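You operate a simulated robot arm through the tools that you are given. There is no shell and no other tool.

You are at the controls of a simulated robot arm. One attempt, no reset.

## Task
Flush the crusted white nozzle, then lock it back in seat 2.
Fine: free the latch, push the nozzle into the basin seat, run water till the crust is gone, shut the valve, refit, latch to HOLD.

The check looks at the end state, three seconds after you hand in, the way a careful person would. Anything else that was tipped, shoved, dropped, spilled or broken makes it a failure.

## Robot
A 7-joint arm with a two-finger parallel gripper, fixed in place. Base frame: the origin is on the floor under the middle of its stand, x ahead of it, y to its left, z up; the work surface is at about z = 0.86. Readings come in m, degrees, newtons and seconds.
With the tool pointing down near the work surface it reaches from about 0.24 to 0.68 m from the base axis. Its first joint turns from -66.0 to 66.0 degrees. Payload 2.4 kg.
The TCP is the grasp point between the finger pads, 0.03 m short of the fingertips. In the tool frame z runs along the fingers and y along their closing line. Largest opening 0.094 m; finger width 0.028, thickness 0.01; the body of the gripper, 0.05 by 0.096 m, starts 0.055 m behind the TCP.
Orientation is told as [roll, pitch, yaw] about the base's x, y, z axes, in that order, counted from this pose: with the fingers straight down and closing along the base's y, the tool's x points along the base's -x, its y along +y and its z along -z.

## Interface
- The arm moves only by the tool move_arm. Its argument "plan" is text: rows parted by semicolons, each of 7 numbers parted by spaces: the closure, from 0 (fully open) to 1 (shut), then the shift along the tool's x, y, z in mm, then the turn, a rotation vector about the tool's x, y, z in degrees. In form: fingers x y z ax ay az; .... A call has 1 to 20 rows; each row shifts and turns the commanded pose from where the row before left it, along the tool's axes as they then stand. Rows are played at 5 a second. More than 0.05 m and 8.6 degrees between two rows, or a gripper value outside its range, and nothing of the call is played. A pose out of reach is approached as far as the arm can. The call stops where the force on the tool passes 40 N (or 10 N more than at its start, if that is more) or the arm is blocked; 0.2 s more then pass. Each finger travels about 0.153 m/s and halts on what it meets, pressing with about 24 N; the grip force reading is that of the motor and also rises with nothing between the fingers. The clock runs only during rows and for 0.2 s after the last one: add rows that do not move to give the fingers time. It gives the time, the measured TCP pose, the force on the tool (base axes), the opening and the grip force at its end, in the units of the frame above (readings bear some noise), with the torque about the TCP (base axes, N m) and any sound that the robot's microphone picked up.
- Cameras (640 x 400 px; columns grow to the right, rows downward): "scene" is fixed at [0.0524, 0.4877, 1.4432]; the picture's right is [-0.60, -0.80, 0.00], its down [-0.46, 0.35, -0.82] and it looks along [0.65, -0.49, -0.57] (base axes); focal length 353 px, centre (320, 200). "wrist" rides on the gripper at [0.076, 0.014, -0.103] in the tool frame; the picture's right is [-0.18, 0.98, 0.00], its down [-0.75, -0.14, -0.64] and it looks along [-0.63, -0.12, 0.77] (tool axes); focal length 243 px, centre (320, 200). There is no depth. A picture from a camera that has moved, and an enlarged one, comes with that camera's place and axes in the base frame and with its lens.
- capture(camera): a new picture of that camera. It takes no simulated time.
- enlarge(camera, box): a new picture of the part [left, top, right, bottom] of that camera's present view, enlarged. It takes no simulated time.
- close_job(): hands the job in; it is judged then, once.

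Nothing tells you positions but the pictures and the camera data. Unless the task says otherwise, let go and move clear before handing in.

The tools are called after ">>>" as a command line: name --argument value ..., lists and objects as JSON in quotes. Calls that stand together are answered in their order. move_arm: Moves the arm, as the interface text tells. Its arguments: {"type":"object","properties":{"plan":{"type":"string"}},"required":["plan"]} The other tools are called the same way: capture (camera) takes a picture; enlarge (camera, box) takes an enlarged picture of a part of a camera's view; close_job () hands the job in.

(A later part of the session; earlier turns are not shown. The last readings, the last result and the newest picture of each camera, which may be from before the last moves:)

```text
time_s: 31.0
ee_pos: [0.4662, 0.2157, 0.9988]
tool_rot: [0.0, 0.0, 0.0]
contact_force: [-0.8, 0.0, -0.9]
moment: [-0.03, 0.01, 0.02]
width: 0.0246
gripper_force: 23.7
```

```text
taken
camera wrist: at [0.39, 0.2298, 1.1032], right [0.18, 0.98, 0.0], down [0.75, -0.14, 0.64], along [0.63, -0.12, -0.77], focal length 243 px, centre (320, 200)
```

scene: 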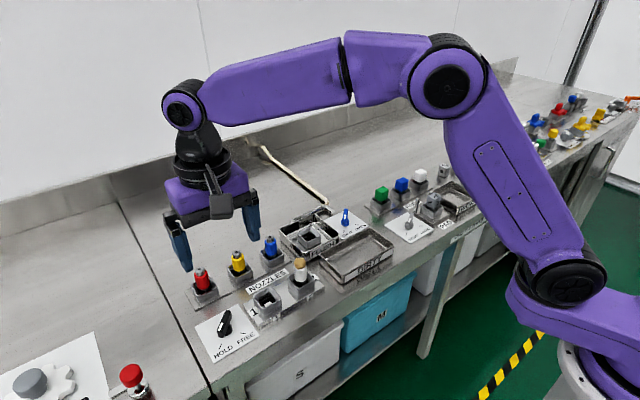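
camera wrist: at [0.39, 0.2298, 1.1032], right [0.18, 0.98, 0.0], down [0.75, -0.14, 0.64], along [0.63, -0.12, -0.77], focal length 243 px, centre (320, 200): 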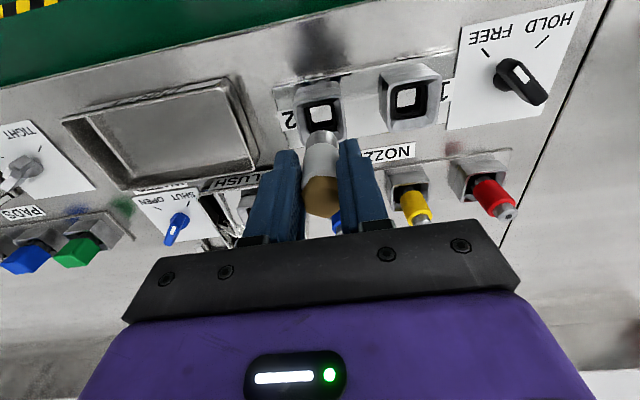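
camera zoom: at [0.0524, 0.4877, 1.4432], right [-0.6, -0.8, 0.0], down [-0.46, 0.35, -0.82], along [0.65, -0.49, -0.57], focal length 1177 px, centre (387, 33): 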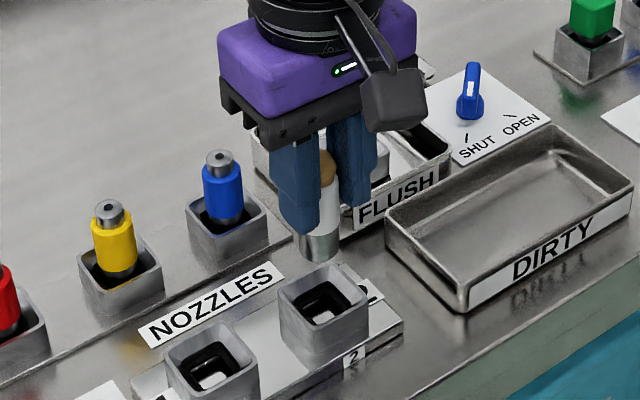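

The nozzle came out cleanly. I'll zoom in on its stem and on the basin seat before carrying it over.

>>> enlarge --camera "scene" --box '[275, 215, 335, 275]'

>>> enlarge --camera "wrist" --box '[260, 60, 460, 200]'

>>> enlarge --camera "scene" --box '[290, 180, 390, 260]'

```text
6.67 times, centred on (305, 245) of scene
camera zoom: at [0.0524, 0.4877, 1.4432], right [-0.6, -0.8, 0.0], down [-0.46, 0.35, -0.82], along [0.65, -0.49, -0.57], focal length 2353 px, centre (420, -100)
```

zoom: 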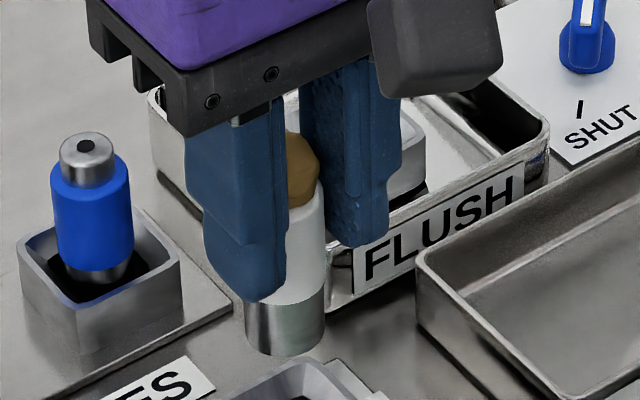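

```text
2.86 times, centred on (360, 130) of wrist
camera zoom: at [0.39, 0.2298, 1.1032], right [0.18, 0.98, 0.0], down [0.75, -0.14, 0.64], along [0.63, -0.12, -0.77], focal length 693 px, centre (206, 400)
```

zoom: 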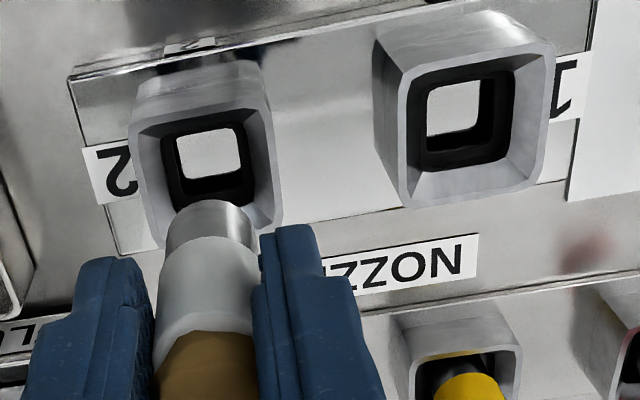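

```text
5.00 times, centred on (340, 220) of scene
camera zoom: at [0.0524, 0.4877, 1.4432], right [-0.6, -0.8, 0.0], down [-0.46, 0.35, -0.82], along [0.65, -0.49, -0.57], focal length 1765 px, centre (220, 100)
```

zoom: 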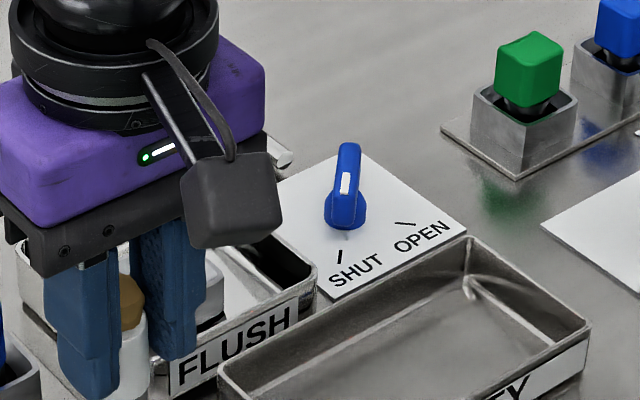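

The stem is a plain round cylinder about 18 mm long, so rotation is not critical. The basin seat is near (0.573, 0.118). I'll raise and carry the nozzle to above it.

>>> move_arm --plan "1 0 0 -15 0 0 0; 1 0 0 -20 0 0 0; 1 0 0 -20 0 0 0; 1 -15 -14 0 0 0 0; 1 -20 -18 0 0 0 0; 1 -20 -18 0 0 0 0; 1 -20 -18 0 0 0 0; 1 -20 -18 0 0 0 0; 1 -12 -12 0 0 0 0; 1 0 0 0 0 0 0; 1 0 0 0 0 0 0"

>>> capture --camera "wrist"

>>> enlarge --camera "wrist" --box '[240, 50, 400, 170]'

>>> enlarge --camera "scene" --box '[270, 170, 370, 270]'

```text
time_s: 33.4
ee_pos: [0.5737, 0.1167, 1.0535]
tool_rot: [0.0, 0.0, 0.0]
contact_force: [0.2, -0.6, -0.5]
moment: [0.04, 0.0, 0.0]
width: 0.0248
gripper_force: 23.9
```

```text
taken
camera wrist: at [0.4968, 0.132, 1.157], right [0.18, 0.98, 0.0], down [0.75, -0.14, 0.64], along [0.63, -0.12, -0.77], focal length 243 px, centre (320, 200)
```

wrist: 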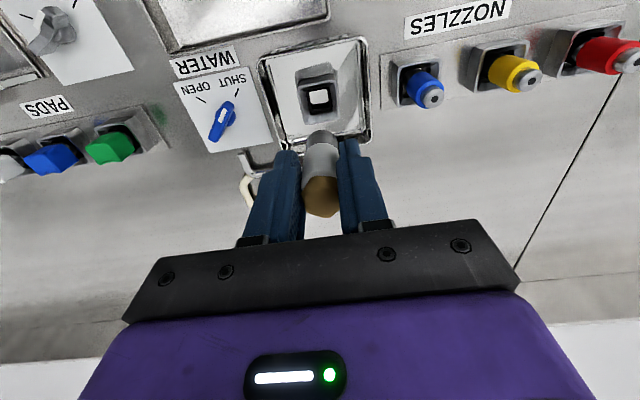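

```text
3.33 times, centred on (320, 110) of wrist
camera zoom: at [0.4968, 0.132, 1.157], right [0.18, 0.98, 0.0], down [0.75, -0.14, 0.64], along [0.63, -0.12, -0.77], focal length 809 px, centre (320, 500)
```

zoom: 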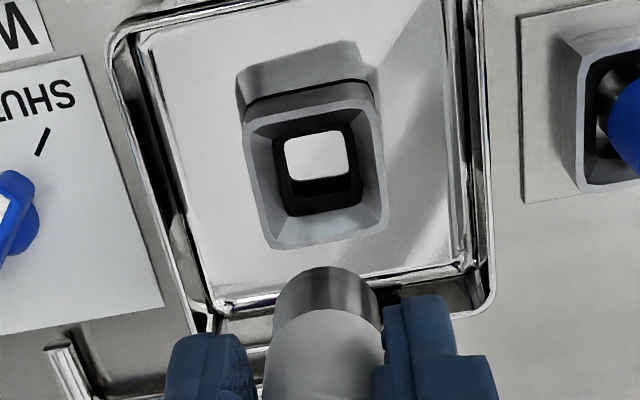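

```text
4.00 times, centred on (320, 220) of scene
camera zoom: at [0.0524, 0.4877, 1.4432], right [-0.6, -0.8, 0.0], down [-0.46, 0.35, -0.82], along [0.65, -0.49, -0.57], focal length 1412 px, centre (320, 120)
```

zoom: 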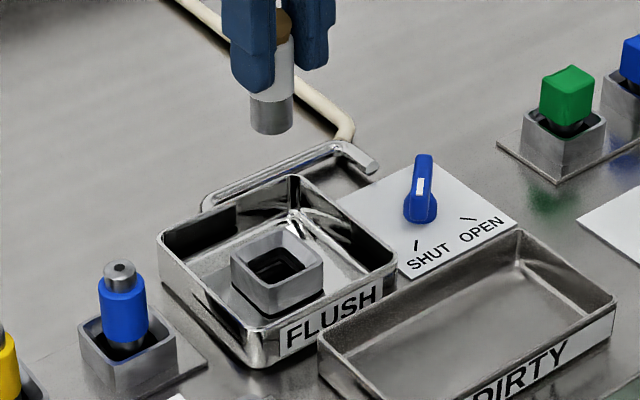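

The basin seat rim is centred near (0.5815, 0.1155), at about z 0.886. I'll shift over it and lower until the stem is just above the rim, then check alignment.

>>> move_arm --plan "1 -4 -0.5 15 0 0 0; 1 -4 -0.5 20 0 0 0; 1 0 0 20 0 0 0; 1 0 0 15 0 0 0; 1 0 0 15 0 0 0; 1 0 0 0 0 0 0"

>>> enlarge --camera "wrist" --box '[240, 80, 400, 200]'

>>> enlarge --camera "scene" --box '[270, 190, 360, 270]'

```text
time_s: 34.8
ee_pos: [0.5814, 0.1172, 0.9687]
tool_rot: [0.0, 0.0, 0.0]
contact_force: [0.4, 0.4, -0.6]
moment: [-0.01, 0.04, 0.01]
width: 0.0245
gripper_force: 23.8
```

```text
3.33 times, centred on (320, 140) of wrist
camera zoom: at [0.5047, 0.1306, 1.0718], right [0.18, 0.98, 0.0], down [0.75, -0.14, 0.64], along [0.63, -0.12, -0.77], focal length 809 px, centre (320, 400)
```

zoom: 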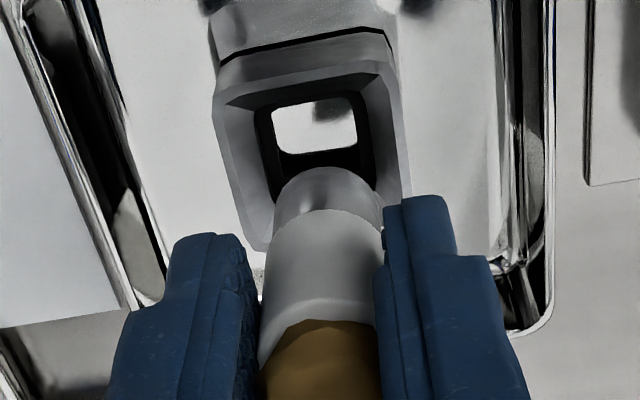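

```text
5.00 times, centred on (315, 230) of scene
camera zoom: at [0.0524, 0.4877, 1.4432], right [-0.6, -0.8, 0.0], down [-0.46, 0.35, -0.82], along [0.65, -0.49, -0.57], focal length 1765 px, centre (345, 50)
```

zoom: 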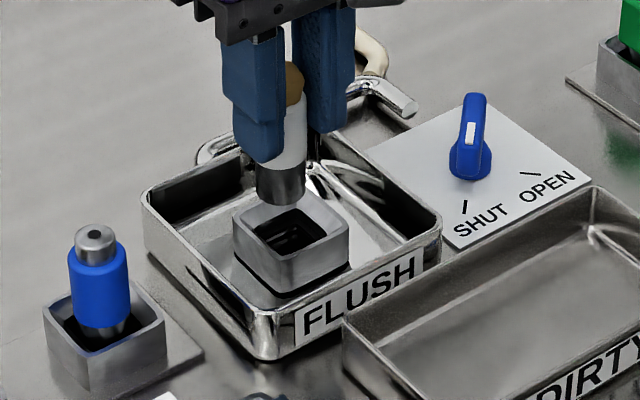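

The seat and stem look close but my cameras' small errors leave a few mm of doubt. I'll raise to the same relative height as in my seat-2 reference picture and compare the two views directly, with the same zoom box.

>>> move_arm --plan "1 0 0 -7 0 0 0; 1 0 0 -6 0 0 0; 1 0 0 0 0 0 0"

>>> enlarge --camera "wrist" --box '[260, 60, 460, 200]'

```text
time_s: 35.6
ee_pos: [0.5805, 0.1178, 0.9819]
tool_rot: [0.0, 0.0, 0.0]
contact_force: [-0.7, 0.4, -1.5]
moment: [-0.01, 0.01, 0.04]
width: 0.0243
gripper_force: 23.9
```

```text
2.86 times, centred on (360, 130) of wrist
camera zoom: at [0.5048, 0.1306, 1.0855], right [0.18, 0.98, 0.0], down [0.75, -0.14, 0.64], along [0.63, -0.12, -0.77], focal length 693 px, centre (206, 400)
```

zoom: 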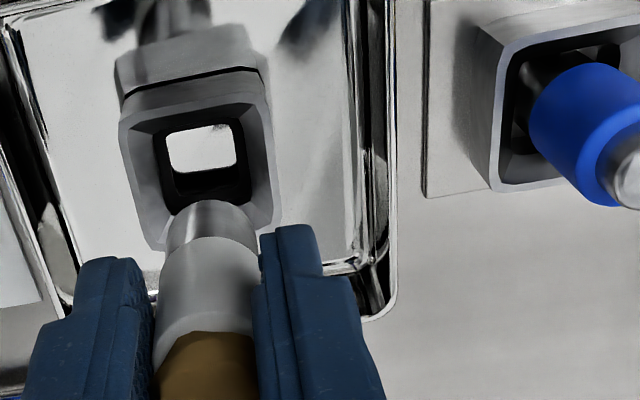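

The two views match in height, with the basin seat about 2 mm further to -y. I'll shift -2 mm in y and start the descent in small steps, watching the force.

>>> move_arm --plan "1 0 -1 5 0 0 0; 1 0 -1 8 0 0 0; 1 0 0 8 0 0 0; 1 0 0 6 0 0 0; 1 0 0 4 0 0 0; 1 0 0 4 0 0 0; 1 0 0 0 0 0 0"

>>> enlarge --camera "wrist" --box '[240, 80, 400, 200]'

>>> enlarge --camera "scene" --box '[270, 190, 360, 270]'

```text
time_s: 37.2
ee_pos: [0.5796, 0.115, 0.9478]
tool_rot: [0.0, 0.1, 0.0]
contact_force: [-10.2, -0.4, 15.7]
moment: [-0.01, 0.37, 0.0]
width: 0.0245
gripper_force: 24.0
```

```text
3.33 times, centred on (320, 140) of wrist
camera zoom: at [0.5039, 0.1288, 1.0517], right [0.18, 0.98, 0.0], down [0.75, -0.14, 0.64], along [0.63, -0.12, -0.77], focal length 809 px, centre (320, 400)
```

zoom: 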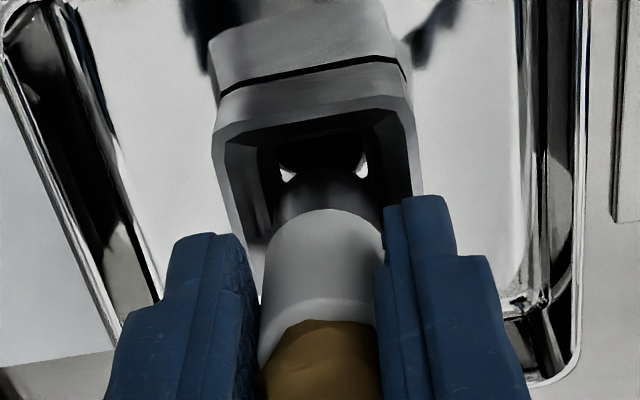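

```text
5.00 times, centred on (315, 230) of scene
camera zoom: at [0.0518, 0.4876, 1.4433], right [-0.6, -0.8, 0.0], down [-0.46, 0.35, -0.82], along [0.65, -0.49, -0.57], focal length 1765 px, centre (345, 50)
```

zoom: 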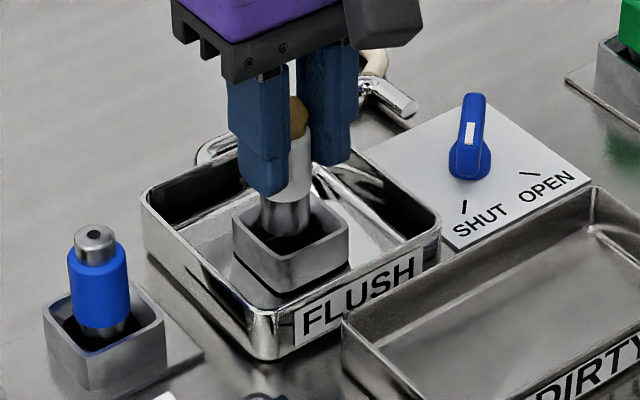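

The stem touches the far (+x) side of the funnel: the force is -x and upward, and I can see a gap on the near side. I'll ease back a few mm in -x until the side force vanishes.

>>> move_arm --plan "1 0 0 -2 0 0 0; 1 1.5 0 0 0 0 0; 1 1.5 0 0 0 0 0; 1 0.5 0 0 0 0 0; 1 0 0 2 0 0 0; 1 0 0 2 0 0 0; 1 0 0 0 0 0 0"

>>> enlarge --camera "wrist" --box '[240, 80, 400, 200]'

```text
time_s: 38.8
ee_pos: [0.5783, 0.1154, 0.9456]
tool_rot: [0.0, 0.0, -0.1]
contact_force: [-0.2, -0.6, -0.8]
moment: [0.02, -0.01, -0.01]
width: 0.0247
gripper_force: 23.8
```

```text
3.33 times, centred on (320, 140) of wrist
camera zoom: at [0.5014, 0.1288, 1.0491], right [0.18, 0.98, 0.0], down [0.75, -0.14, 0.64], along [0.63, -0.12, -0.77], focal length 809 px, centre (320, 400)
```

zoom: 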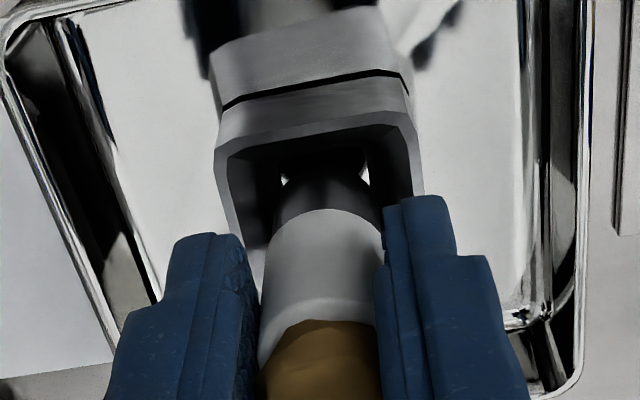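

No side load now. I'll continue down gently towards the seated depth.

>>> move_arm --plan "1 0 0 2 0 0 0; 1 0 0 2 0 0 0; 1 0 0 2 0 0 0; 1 0 0 2 0 0 0; 1 0 0 0 0 0 0"

>>> enlarge --camera "wrist" --box '[240, 80, 400, 200]'

```text
time_s: 40.0
ee_pos: [0.5788, 0.114, 0.9383]
tool_rot: [0.0, 0.0, -0.1]
contact_force: [-0.9, 0.2, -2.2]
moment: [-0.01, 0.04, -0.02]
width: 0.0245
gripper_force: 24.0
```

```text
3.33 times, centred on (320, 140) of wrist
camera zoom: at [0.5014, 0.1285, 1.0407], right [0.18, 0.98, 0.0], down [0.75, -0.14, 0.64], along [0.63, -0.12, -0.77], focal length 809 px, centre (320, 400)
```

zoom: 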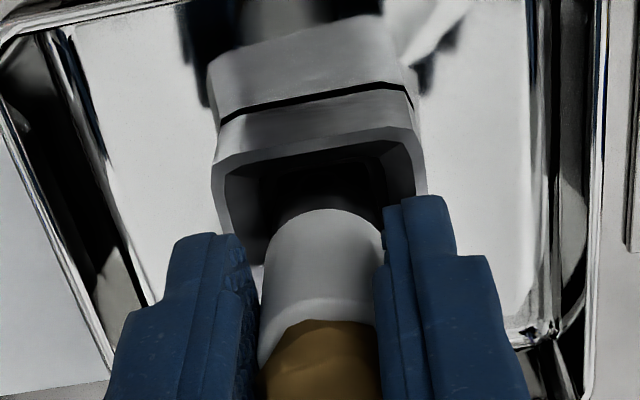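

Still free, so the stem is passing into the hole. I'll continue down towards the expected bottom near z 0.923.

>>> move_arm --plan "1 0 0 2 0 0 0; 1 0 0 2 0 0 0; 1 0 0 2 0 0 0; 1 0 0 2 0 0 0; 1 0 0 2 0 0 0; 1 0 0 0 0 0 0"

>>> enlarge --camera "scene" --box '[270, 190, 360, 270]'

```text
time_s: 41.4
ee_pos: [0.5795, 0.1147, 0.9282]
tool_rot: [0.0, -0.4, 0.0]
contact_force: [0.6, -0.3, 19.5]
moment: [-0.02, -0.22, 0.04]
width: 0.0247
gripper_force: 24.1
```

```text
5.00 times, centred on (315, 230) of scene
camera zoom: at [0.052, 0.4876, 1.4433], right [-0.6, -0.8, 0.0], down [-0.46, 0.35, -0.82], along [0.65, -0.49, -0.57], focal length 1765 px, centre (345, 50)
```

zoom: 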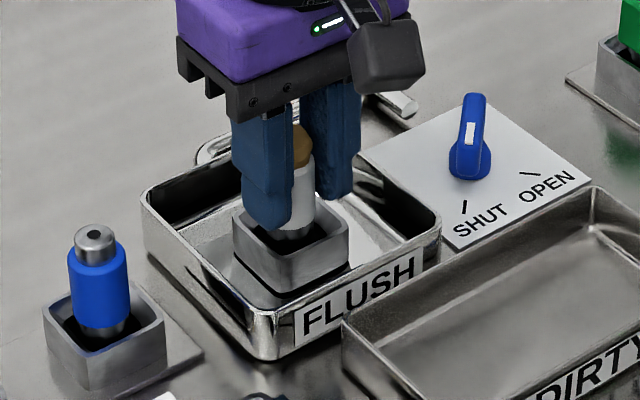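

There's 19.5 N of upward force at z 0.928: either a snap resistance or the bottom. I'll push on in 1 mm steps and listen for a click.

>>> move_arm --plan "1 0 0 1 0 0 0; 1 0 0 1 0 0 0; 1 0 0 0 0 0 0"

>>> enlarge --camera "wrist" --box '[240, 80, 400, 200]'

>>> enlarge --camera "scene" --box '[280, 200, 340, 260]'

```text
time_s: 42.2
ee_pos: [0.5791, 0.115, 0.9258]
tool_rot: [0.0, -0.3, -0.1]
contact_force: [5.2, 0.1, 20.5]
moment: [-0.03, -0.35, 0.01]
width: 0.0244
gripper_force: 23.9
```

```text
3.33 times, centred on (320, 140) of wrist
camera zoom: at [0.5018, 0.1286, 1.0294], right [0.18, 0.98, 0.0], down [0.75, -0.14, 0.64], along [0.63, -0.12, -0.77], focal length 809 px, centre (320, 400)
```

zoom: 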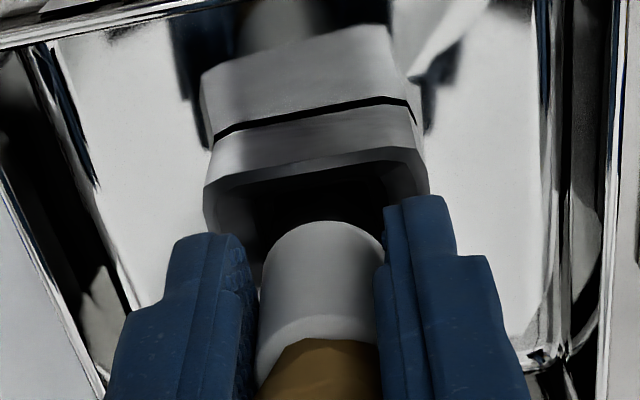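

```text
6.67 times, centred on (310, 230) of scene
camera zoom: at [0.0521, 0.4876, 1.4433], right [-0.6, -0.8, 0.0], down [-0.46, 0.35, -0.82], along [0.65, -0.49, -0.57], focal length 2353 px, centre (387, 0)
```

zoom: 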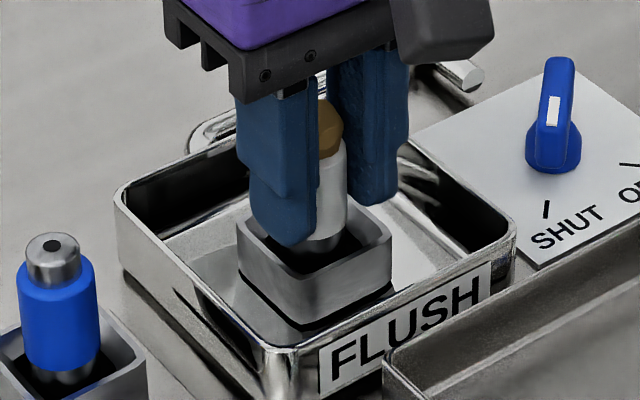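

The force stayed near 20 N while the nozzle slid a little up through the grip, so it seems bottomed (the fingertips may also be near the rim). I'll relieve the load, open slightly, rise and look at how deep it sits.

>>> move_arm --plan "1 0 0 -1.5 0 0 0; 0.85 0 0 0 0 0 0; 0.72 0 0 0 0 0 0; 0.62 0 0 0 0 0 0; 0.62 0 0 -3 0 0 0; 0.62 0 0 -5 0 0 0; 0.62 0 0 -8 0 0 0; 0.55 0 0 -15 0 0 0; 0.5 0 0 -20 0 0 0; 0.5 0 0 -20 0 0 0; 0.5 0 0 0 0 0 0"

>>> enlarge --camera "scene" --box '[280, 200, 340, 260]'

>>> enlarge --camera "wrist" --box '[240, 60, 400, 190]'

```text
time_s: 44.6
ee_pos: [0.5787, 0.1143, 0.9982]
tool_rot: [0.0, 0.0, -0.1]
contact_force: [0.7, 0.1, -0.6]
moment: [-0.02, 0.01, 0.0]
width: 0.0468
gripper_force: 0.0
```

```text
6.67 times, centred on (310, 230) of scene
camera zoom: at [0.0524, 0.4877, 1.4432], right [-0.6, -0.8, 0.0], down [-0.46, 0.35, -0.82], along [0.65, -0.49, -0.57], focal length 2353 px, centre (387, 0)
```

zoom: 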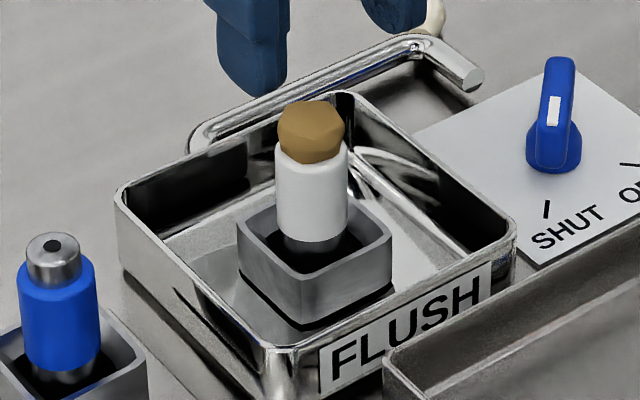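

```text
3.08 times, centred on (320, 125) of wrist
camera zoom: at [0.5011, 0.1286, 1.1014], right [0.18, 0.98, 0.0], down [0.75, -0.14, 0.64], along [0.63, -0.12, -0.77], focal length 746 px, centre (320, 431)
```

zoom: 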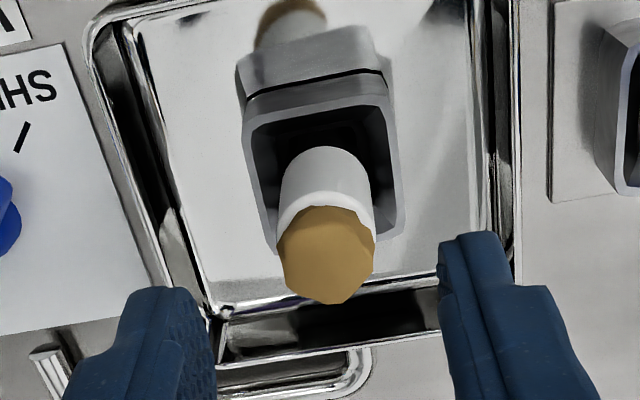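

The nozzle sits upright and as deep as it did in seat 2. Next is the water valve: the card ticks put its axis near (0.585, 0.000), pointing at SHUT (same layout as the latch). I'll rise, move over and look.

>>> move_arm --plan "0.5 0 0 -20 0 0 0; 0.5 0 0 -20 0 0 0; 0.5 0 0 -20 0 0 0; 0.5 0 -20 0 0 0 0; 0.5 0 -24 0 0 0 0; 0.5 0 -24 0 0 0 0; 0.5 -2 -24 0 0 0 0; 0.5 -2 -22 0 0 0 0; 0.5 0 0 0 0 0 0"

>>> capture --camera "wrist"

>>> enlarge --camera "wrist" --box '[240, 30, 420, 160]'

>>> enlarge --camera "scene" --box '[310, 185, 380, 255]'

```text
time_s: 46.6
ee_pos: [0.5814, -0.0002, 1.0577]
tool_rot: [0.0, 0.0, 0.1]
contact_force: [-0.9, -0.1, 0.2]
moment: [-0.01, 0.0, 0.02]
width: 0.0471
gripper_force: 0.1
```

```text
taken
camera wrist: at [0.5052, 0.0144, 1.1615], right [0.18, 0.98, 0.0], down [0.75, -0.14, 0.64], along [0.63, -0.12, -0.77], focal length 243 px, centre (320, 200)
```

wrist: 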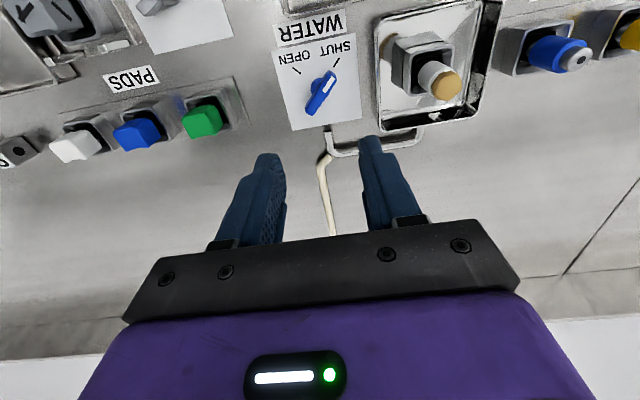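

```text
3.08 times, centred on (330, 95) of wrist
camera zoom: at [0.5052, 0.0144, 1.1615], right [0.18, 0.98, 0.0], down [0.75, -0.14, 0.64], along [0.63, -0.12, -0.77], focal length 746 px, centre (289, 523)
```

zoom: 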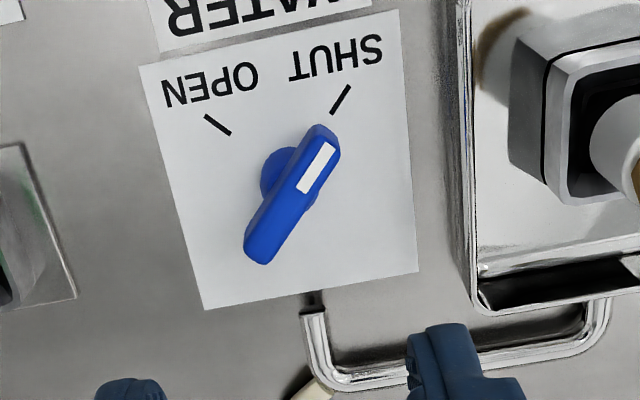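

```text
5.71 times, centred on (345, 220) of scene
camera zoom: at [0.0524, 0.4877, 1.4432], right [-0.6, -0.8, 0.0], down [-0.46, 0.35, -0.82], along [0.65, -0.49, -0.57], focal length 2017 px, centre (177, 86)
```

zoom: 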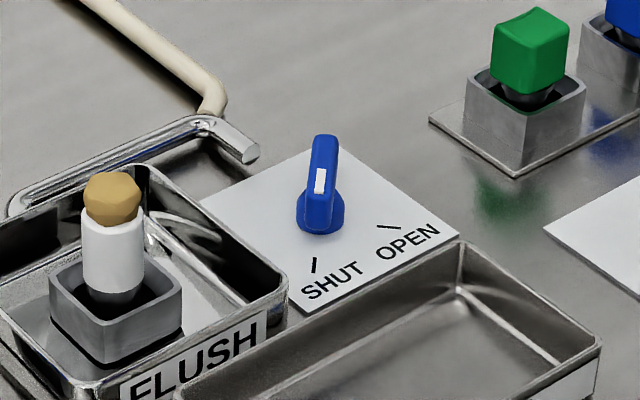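

The valve points at SHUT and its axis is near (0.582, 0.000), just under the tool. I'll turn to straddle the bar and lower part way to check.

>>> move_arm --plan "0.4 0 0 10 0 0 7.5; 0.4 0 0 10 0 0 7.5; 0.4 0 0 15 0 0 7.5; 0.4 0 0 15 0 0 7.5; 0.4 0 0 15 0 0 7.5; 0.4 0 0 15 0 0 7.5; 0.4 0 0 15 0 0 0; 0.4 0 0 15 0 0 0; 0.4 0 0 10 0 0 0; 0.4 0 0 0 0 0 0"

>>> enlarge --camera "wrist" --box '[240, 60, 400, 190]'

>>> enlarge --camera "scene" --box '[290, 170, 390, 260]'

```text
time_s: 48.8
ee_pos: [0.5806, 0.0002, 0.9379]
tool_rot: [0.1, 0.0, -45.0]
contact_force: [-0.2, -0.7, -0.5]
moment: [0.02, 0.01, 0.04]
width: 0.0565
gripper_force: 0.0
```

```text
3.08 times, centred on (320, 125) of wrist
camera zoom: at [0.5375, 0.0639, 1.041], right [0.83, 0.56, 0.0], down [0.43, -0.63, 0.64], along [0.36, -0.53, -0.77], focal length 746 px, centre (320, 431)
```

zoom: 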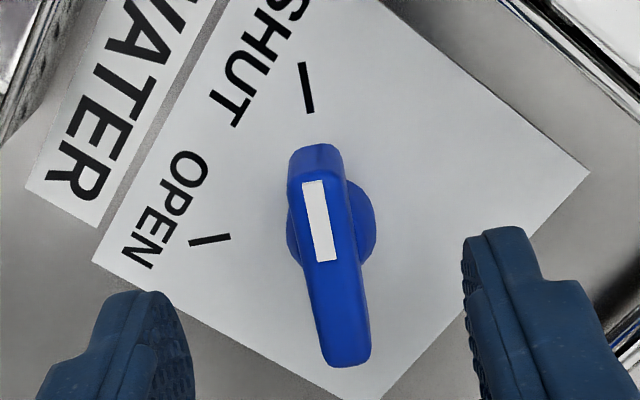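

```text
4.44 times, centred on (340, 215) of scene
camera zoom: at [0.0524, 0.4877, 1.4432], right [-0.6, -0.8, 0.0], down [-0.46, 0.35, -0.82], along [0.65, -0.49, -0.57], focal length 1569 px, centre (231, 133)
```

zoom: 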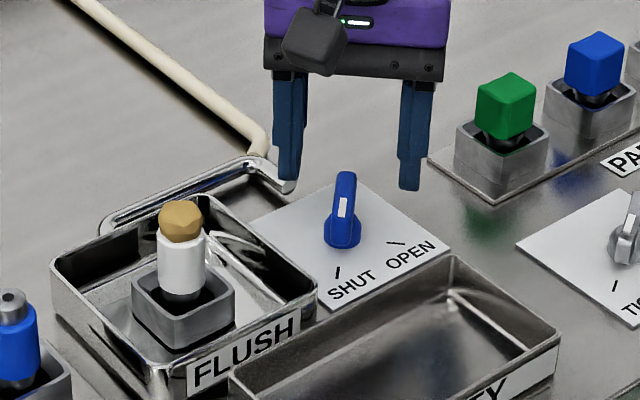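

Comparing with the same view of the latch, I need about +1.6 mm along the closing line. I'll shift, descend to the bar-only grip height (TCP z ≈ 0.908) and close on the bar.

>>> move_arm --plan "0.4 0 0.8 8 0 0 0; 0.4 0 0.8 8 0 0 0; 0.45 0 0 8 0 0 0; 0.5 0 0 6 0 0 0; 0.6 0 0 0 0 0 0; 0.7 0 0 0 0 0 0; 0.8 0 0 0 0 0 0; 0.88 0 0 0 0 0 0; 0.88 0 0 0 0 0 0"

>>> enlarge --camera "wrist" --box '[240, 80, 400, 210]'

```text
time_s: 50.8
ee_pos: [0.5824, 0.0029, 0.9081]
tool_rot: [0.0, 0.0, -45.0]
contact_force: [0.5, -0.3, -0.4]
moment: [-0.03, 0.01, 0.02]
width: 0.0121
gripper_force: 0.7
```

```text
3.08 times, centred on (320, 145) of wrist
camera zoom: at [0.5387, 0.0659, 1.0111], right [0.83, 0.56, 0.0], down [0.43, -0.63, 0.64], along [0.36, -0.53, -0.77], focal length 746 px, centre (320, 369)
```

zoom: 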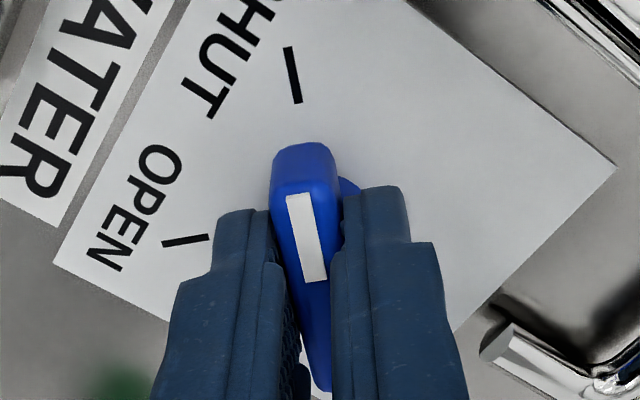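

The bar is held centred with no side load. I'll close firmly and turn towards OPEN, stopping halfway to look.

>>> move_arm --plan "1 0 0 0 0 0 0; 1 0 0 0 0 0 -7.5; 1 0 0 0 0 0 -7.5; 1 0 0 0 0 0 -7.5; 1 0 0 0 0 0 -7.5; 1 0 0 0 0 0 -7.5; 1 0 0 0 0 0 -7.5"

>>> enlarge --camera "scene" --box '[270, 170, 390, 270]'

>>> capture --camera "wrist"

```text
time_s: 52.4
ee_pos: [0.5816, -0.0004, 0.908]
tool_rot: [-0.1, 0.1, 0.0]
contact_force: [-10.6, -9.6, -1.4]
moment: [-0.15, -0.43, -0.04]
width: 0.0116
gripper_force: 45.4
```

```text
4.00 times, centred on (330, 220) of scene
camera zoom: at [0.0521, 0.4874, 1.4433], right [-0.6, -0.8, 0.0], down [-0.46, 0.35, -0.82], along [0.65, -0.49, -0.57], focal length 1412 px, centre (280, 120)
```

zoom: 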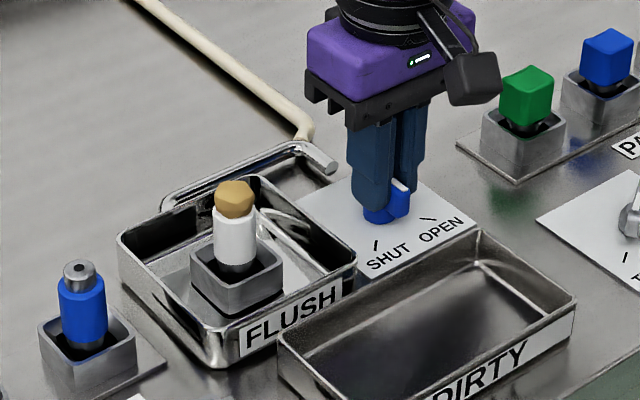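

```text
taken
camera wrist: at [0.5058, 0.0141, 1.0114], right [0.18, 0.98, 0.0], down [0.76, -0.14, 0.64], along [0.63, -0.12, -0.77], focal length 243 px, centre (320, 200)
```

wrist: 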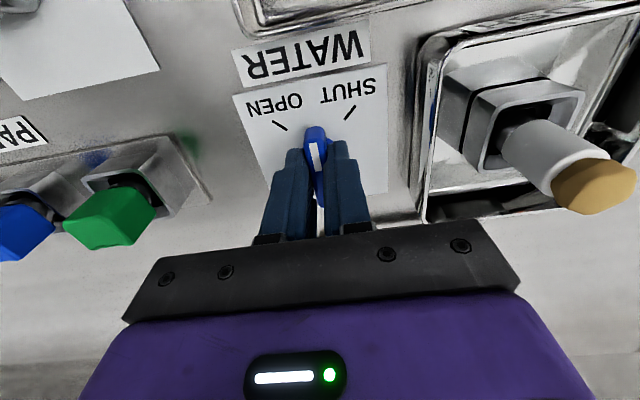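

No water at the halfway point, and the grip is sound with modest side load. I'll trim 1 mm and go on to OPEN.

>>> move_arm --plan "1 1 -1 0 0 0 -7.5; 1 0 0 0 0 0 -7.5; 1 0 0 0 0 0 -7.5; 1 0 0 0 0 0 -7.5; 1 0 0 0 0 0 -7.5; 1 0 0 0 0 0 -7.5"

>>> enlarge --camera "scene" --box '[270, 170, 390, 270]'

>>> capture --camera "wrist"

```text
time_s: 53.8
ee_pos: [0.5827, -0.0011, 0.9081]
tool_rot: [-0.1, 0.1, 45.0]
contact_force: [4.7, -22.4, -14.6]
moment: [-0.28, -0.06, -0.08]
width: 0.0118
gripper_force: 45.1
```

```text
4.00 times, centred on (330, 220) of scene
camera zoom: at [0.0528, 0.4871, 1.4434], right [-0.6, -0.8, 0.0], down [-0.46, 0.35, -0.82], along [0.65, -0.49, -0.58], focal length 1412 px, centre (280, 120)
```

zoom: 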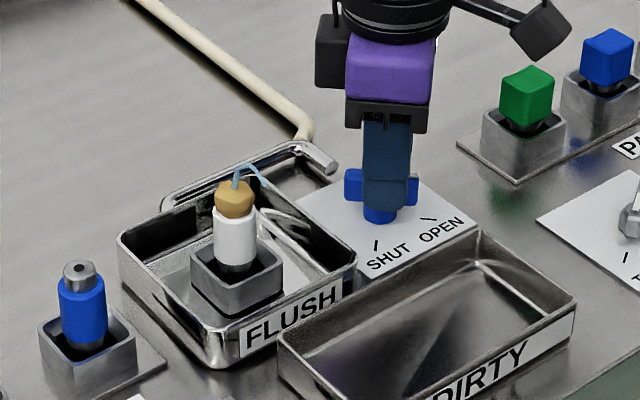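

```text
taken
camera wrist: at [0.5183, -0.0459, 1.0111], right [-0.56, 0.83, 0.0], down [0.63, 0.43, 0.64], along [0.53, 0.36, -0.77], focal length 243 px, centre (320, 200)
```

wrist: 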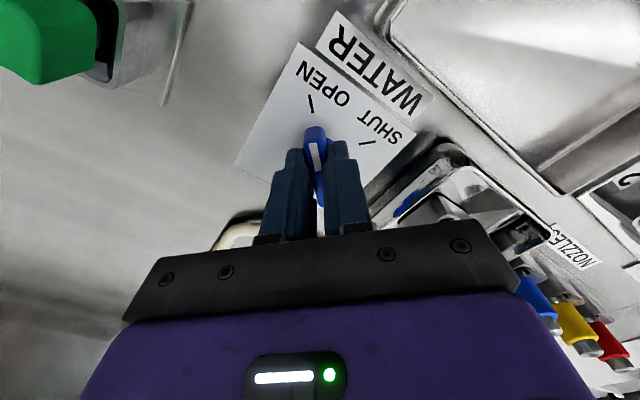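

Water is now arcing onto the crust. I'll hold the valve open, trim the side load and let it run about 1.5 s, then look.

>>> move_arm --plan "1 0 -1 0 0 0 0; 1 0 -0.7 0 0 0 0; 1 0 0 0 0 0 0; 1 0 0 0 0 0 0; 1 0 0 0 0 0 0; 1 0 0 0 0 0 0"

>>> enlarge --camera "scene" --box '[280, 190, 360, 270]'

```text
time_s: 55.2
ee_pos: [0.5814, -0.0034, 0.9096]
tool_rot: [-0.1, 0.1, 44.9]
contact_force: [0.4, -20.0, -12.9]
moment: [0.03, -0.46, -0.04]
width: 0.0117
gripper_force: 44.8
```

```text
5.00 times, centred on (320, 230) of scene
camera zoom: at [0.0526, 0.4872, 1.4434], right [-0.6, -0.8, 0.0], down [-0.46, 0.35, -0.82], along [0.65, -0.49, -0.58], focal length 1765 px, centre (320, 50)
```

zoom: 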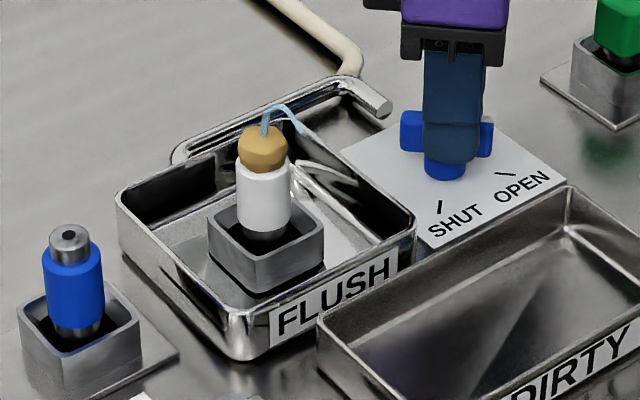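

The stream runs through the nozzle and stays inside the basin, with the crust still there. I'll keep it running another 2 s and check again.

>>> move_arm --plan "1 0 0 0 0 0 0; 1 0 0 0 0 0 0; 1 0 0 0 0 0 0; 1 0 0 0 0 0 0; 1 0 0 0 0 0 0; 1 0 0 0 0 0 0; 1 0 0 0 0 0 0; 1 0 0 0 0 0 0; 1 0 0 0 0 0 0; 1 0 0 0 0 0 0"

>>> enlarge --camera "scene" --box '[280, 190, 360, 270]'

```text
time_s: 57.4
ee_pos: [0.5833, -0.0024, 0.9083]
tool_rot: [-0.1, 0.2, 44.9]
contact_force: [-0.7, -19.2, -12.1]
moment: [-0.36, 0.0, -0.04]
width: 0.0119
gripper_force: 44.8
```

```text
5.00 times, centred on (320, 230) of scene
camera zoom: at [0.0526, 0.4872, 1.4434], right [-0.6, -0.8, 0.0], down [-0.46, 0.35, -0.82], along [0.65, -0.49, -0.57], focal length 1765 px, centre (320, 50)
```

zoom: 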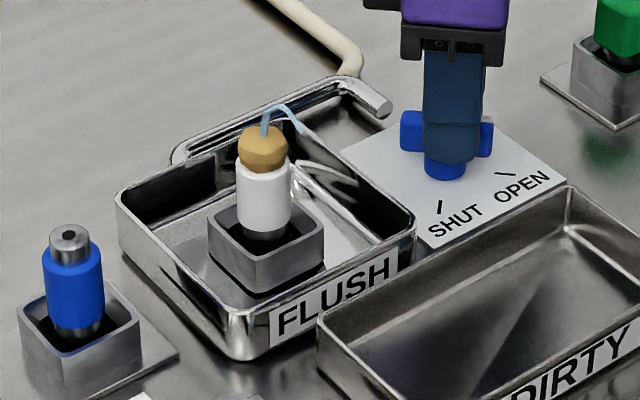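

The crust may be a touch smaller, and there is no spill or water build-up in the basin. I'll let it run 4 s more.

>>> move_arm --plan "1 0 0 0 0 0 0; 1 0 0 0 0 0 0; 1 0 0 0 0 0 0; 1 0 0 0 0 0 0; 1 0 0 0 0 0 0; 1 0 0 0 0 0 0; 1 0 0 0 0 0 0; 1 0 0 0 0 0 0; 1 0 0 0 0 0 0; 1 0 0 0 0 0 0; 1 0 0 0 0 0 0; 1 0 0 0 0 0 0; 1 0 0 0 0 0 0; 1 0 0 0 0 0 0; 1 0 0 0 0 0 0; 1 0 0 0 0 0 0; 1 0 0 0 0 0 0; 1 0 0 0 0 0 0; 1 0 0 0 0 0 0; 1 0 0 0 0 0 0"

>>> enlarge --camera "scene" --box '[280, 190, 360, 270]'

>>> enlarge --camera "scene" --box '[300, 205, 340, 245]'

```text
time_s: 61.6
ee_pos: [0.5831, -0.0038, 0.9089]
tool_rot: [0.1, 0.0, 44.9]
contact_force: [-2.1, -18.8, -12.0]
moment: [-0.44, 0.09, -0.03]
width: 0.0119
gripper_force: 45.2
```

```text
5.00 times, centred on (320, 230) of scene
camera zoom: at [0.0526, 0.4872, 1.4434], right [-0.6, -0.8, 0.0], down [-0.46, 0.35, -0.82], along [0.65, -0.49, -0.57], focal length 1765 px, centre (320, 50)
```

zoom: 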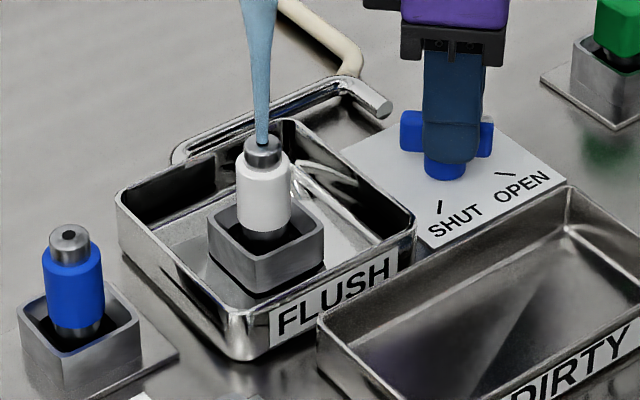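

```text
10.00 times, centred on (320, 225) of scene
camera zoom: at [0.0526, 0.4872, 1.4434], right [-0.6, -0.8, 0.0], down [-0.46, 0.35, -0.82], along [0.65, -0.49, -0.57], focal length 3530 px, centre (320, -50)
```

zoom: 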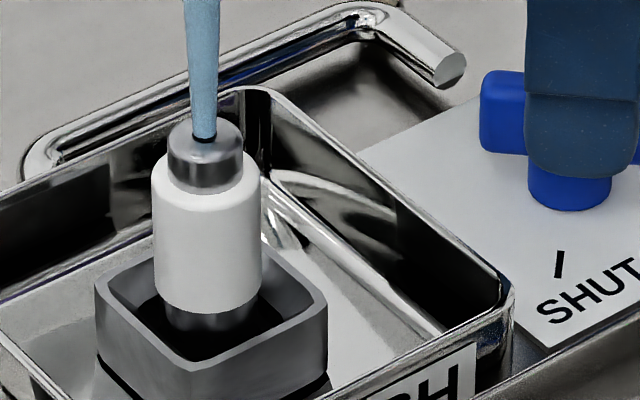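

The crust is gone and a clear jet stands up from the nozzle. I'll shut the valve at once by turning back 90°, undoing my trims.

>>> move_arm --plan "1 0 1.7 0 0 0 7.5; 1 0 0 0 0 0 7.5; 1 0 0 0 0 0 7.5; 1 0 0 0 0 0 7.5; 1 0 0 0 0 0 7.5; 1 0 0 0 0 0 7.5; 1 -1 1 0 0 0 7.5; 1 0 0 0 0 0 7.5; 1 0 0 0 0 0 7.5; 1 0 0 0 0 0 7.5; 1 0 0 0 0 0 7.5; 1 0 0 0 0 0 7.5; 1 0 0 0 0 0 0"

>>> enlarge --camera "scene" --box '[270, 170, 390, 270]'

>>> enlarge --camera "wrist" --box '[240, 80, 400, 210]'

```text
time_s: 64.4
ee_pos: [0.5823, 0.0009, 0.909]
tool_rot: [0.1, 0.1, -45.0]
contact_force: [-7.3, -10.0, -3.1]
moment: [0.82, 1.22, 0.04]
width: 0.0118
gripper_force: 45.7
```

```text
4.00 times, centred on (330, 220) of scene
camera zoom: at [0.0523, 0.4874, 1.4433], right [-0.6, -0.8, 0.0], down [-0.46, 0.35, -0.82], along [0.65, -0.49, -0.57], focal length 1412 px, centre (280, 120)
```

zoom: 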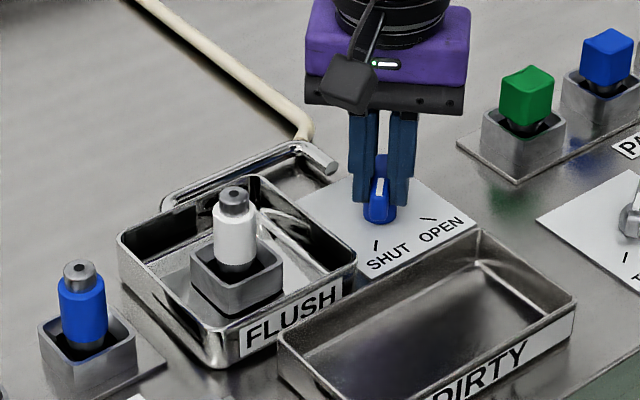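

```text
3.08 times, centred on (320, 145) of wrist
camera zoom: at [0.5391, 0.0658, 1.0114], right [0.83, 0.56, 0.0], down [0.43, -0.63, 0.64], along [0.36, -0.53, -0.77], focal length 746 px, centre (320, 369)
```

zoom: 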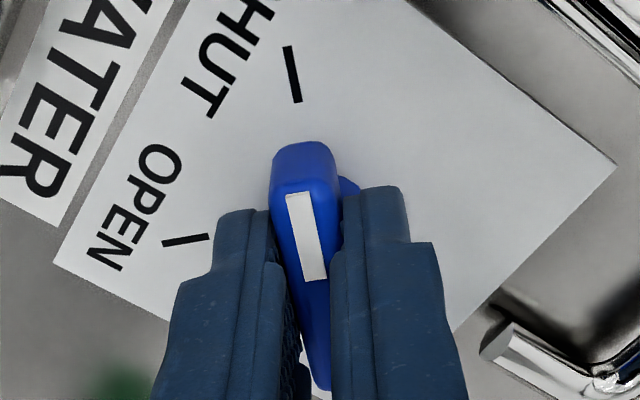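

The valve is back at SHUT, the water has stopped and the nozzle tip is clean. I'll relieve the load, let go and rise straight up.

>>> move_arm --plan "1 0 -1.2 0 0 0 0; 0.85 0 0 0 0 0 0; 0.7 0 0 0 0 0 0; 0.55 0 0 0 0 0 0; 0.5 0 0 -10 0 0 0; 0.5 0 0 -20 0 0 0; 0.5 0 0 -25 0 0 0; 0.5 0 0 -30 0 0 0; 0.5 0 0 -30 0 0 0; 0.5 0 0 -30 0 0 0; 0.5 0 0 0 0 0 0"

>>> enlarge --camera "scene" --box '[280, 190, 390, 270]'

>>> capture --camera "scene"

```text
time_s: 66.8
ee_pos: [0.5814, -0.0002, 1.0524]
tool_rot: [0.0, 0.0, -45.1]
contact_force: [0.1, 0.0, 0.4]
moment: [-0.02, -0.01, 0.0]
width: 0.0472
gripper_force: 0.1
```

```text
5.00 times, centred on (335, 230) of scene
camera zoom: at [0.0524, 0.4877, 1.4432], right [-0.6, -0.8, 0.0], down [-0.46, 0.35, -0.82], along [0.65, -0.49, -0.57], focal length 1765 px, centre (245, 50)
```

zoom: 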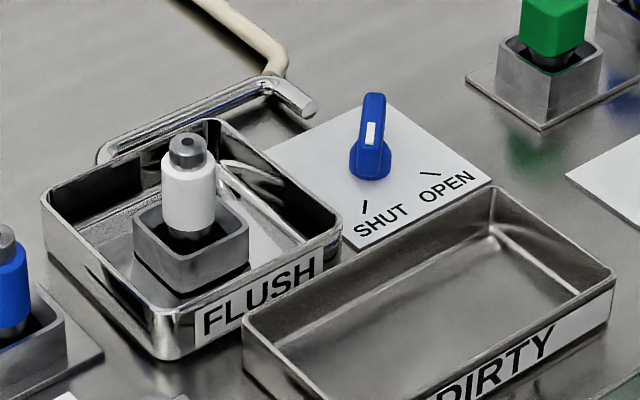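

```text
taken
```

scene: 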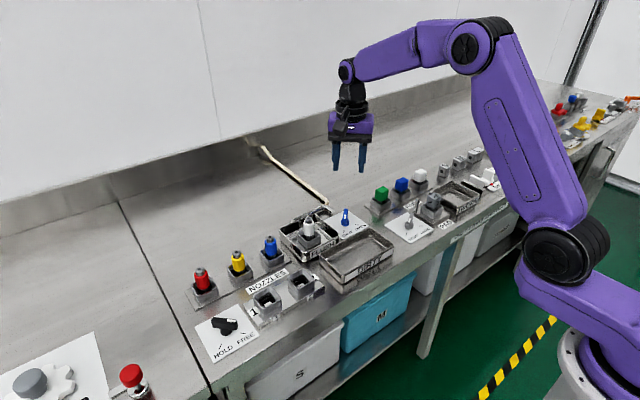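

All good: the valve is SHUT, the nozzle is clean and the bench is dry. Now I'll return above the nozzle at yaw 0 to pick it up.

>>> move_arm --plan "0.5 0 0 0 0 0 -7.5; 0.5 0 0 0 0 0 -7.5; 0.5 0 0 0 0 0 -7.5; 0.5 0 0 0 0 0 -7.5; 0.5 0 0 0 0 0 -7.5; 0.4 0 0 0 0 0 -7.5; 0.35 1 20 0 0 0 0; 0.35 1 24 0 0 0 0; 0.35 0 24 0 0 0 0; 0.35 0 24 0 0 0 0; 0.35 0 23 0 0 0 0; 0.35 0 0 20 0 0 0; 0.35 0 0 20 0 0 0; 0.35 0 0 0 0 0 0"

>>> enlarge --camera "wrist" --box '[230, 60, 410, 200]'

>>> enlarge --camera "scene" --box '[270, 170, 370, 260]'

```text
time_s: 69.8
ee_pos: [0.5788, 0.1156, 1.0118]
tool_rot: [-0.1, -0.1, 0.0]
contact_force: [-0.1, 0.3, -0.4]
moment: [0.0, -0.04, -0.02]
width: 0.0614
gripper_force: 0.0
```

```text
2.86 times, centred on (320, 130) of wrist
camera zoom: at [0.5034, 0.1305, 1.1159], right [0.18, 0.98, 0.0], down [0.75, -0.14, 0.64], along [0.63, -0.12, -0.77], focal length 693 px, centre (320, 400)
```

zoom: 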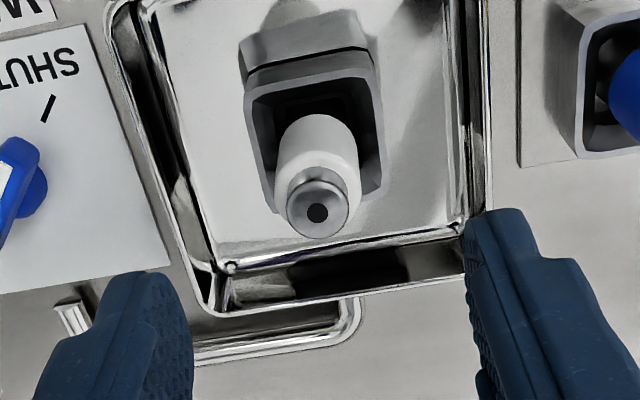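

```text
4.44 times, centred on (320, 215) of scene
camera zoom: at [0.0524, 0.4877, 1.4432], right [-0.6, -0.8, 0.0], down [-0.46, 0.35, -0.82], along [0.65, -0.49, -0.57], focal length 1569 px, centre (320, 133)
```

zoom: 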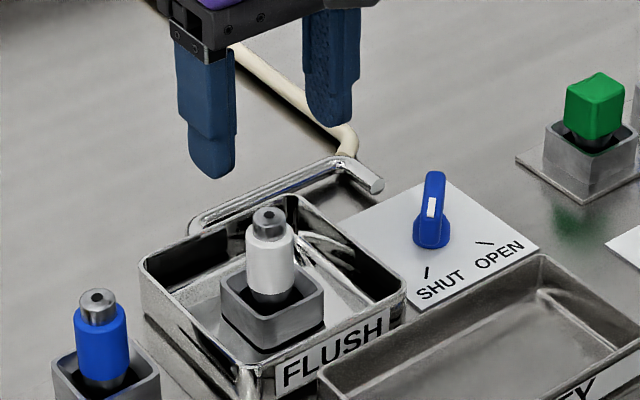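

The nozzle is centred beneath the fingers. I'll descend to the grip height with the tips just above the seat rim, then close softly.

>>> move_arm --plan "0.4 0 0 15 0 0 0; 0.45 0 0 18 0 0 0; 0.45 0 0 18 0 0 0; 0.45 0 0 14 0 0 0; 0.45 0 -0.5 9 0 0 0; 0.55 0 0 0 0 0 0; 0.65 0 0 0 0 0 0; 0.7 0 0 0 0 0 0; 0.74 0 0 0 0 0 0; 0.74 0 0 0 0 0 0"

>>> enlarge --camera "wrist" --box '[240, 80, 400, 200]'

>>> enlarge --camera "scene" --box '[280, 190, 350, 260]'

```text
time_s: 72.0
ee_pos: [0.5794, 0.115, 0.9397]
tool_rot: [0.0, 0.0, -0.1]
contact_force: [-0.6, -1.7, 0.2]
moment: [-0.1, 0.03, -0.01]
width: 0.0258
gripper_force: 1.0
```

```text
3.33 times, centred on (320, 140) of wrist
camera zoom: at [0.5036, 0.1288, 1.0424], right [0.18, 0.98, 0.0], down [0.75, -0.14, 0.64], along [0.63, -0.12, -0.77], focal length 809 px, centre (320, 400)
```

zoom: 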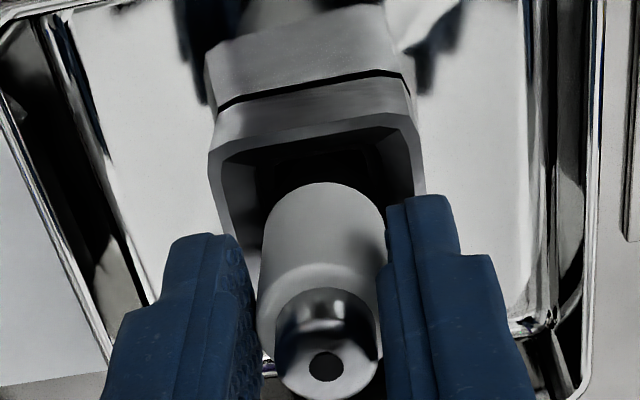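

```text
5.71 times, centred on (315, 225) of scene
camera zoom: at [0.0524, 0.4876, 1.4433], right [-0.6, -0.8, 0.0], down [-0.46, 0.35, -0.82], along [0.65, -0.49, -0.57], focal length 2017 px, centre (349, 57)
```

zoom: 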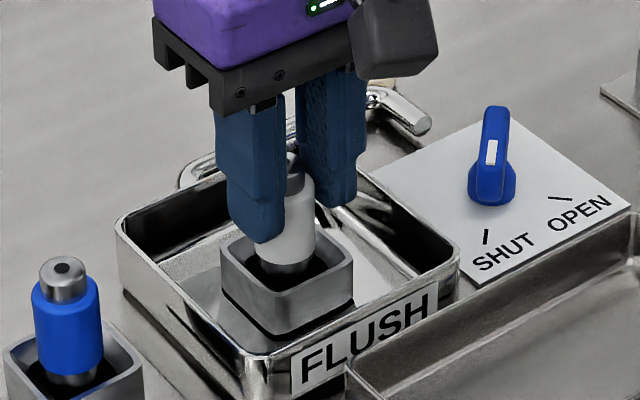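

Position is good. I'll ease open a hair, lower 3 mm for more pad overlap, then grip firmly.

>>> move_arm --plan "0.66 0 -0.3 0 0 0 0; 0.66 0 0 3 0 0 0; 0.74 0 0 0 0 0 0; 0.85 0 0 0 0 0 0; 1 0 0 0 0 0 0; 1 0 0 0 0 0 0; 1 0 0 0 0 0 0"

>>> enlarge --camera "wrist" --box '[240, 80, 400, 200]'

```text
time_s: 73.6
ee_pos: [0.5799, 0.1142, 0.9359]
tool_rot: [-0.1, 0.0, 0.0]
contact_force: [0.1, -2.9, 3.0]
moment: [-0.03, -0.06, -0.03]
width: 0.0242
gripper_force: 23.7
```

```text
3.33 times, centred on (320, 140) of wrist
camera zoom: at [0.5037, 0.1286, 1.0394], right [0.18, 0.98, 0.0], down [0.75, -0.14, 0.64], along [0.63, -0.12, -0.77], focal length 809 px, centre (320, 400)
```

zoom: 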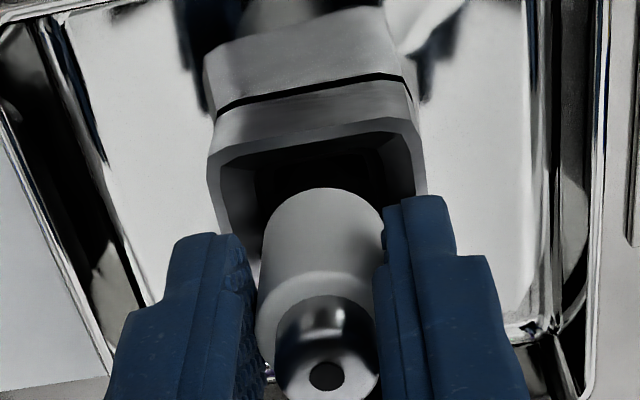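

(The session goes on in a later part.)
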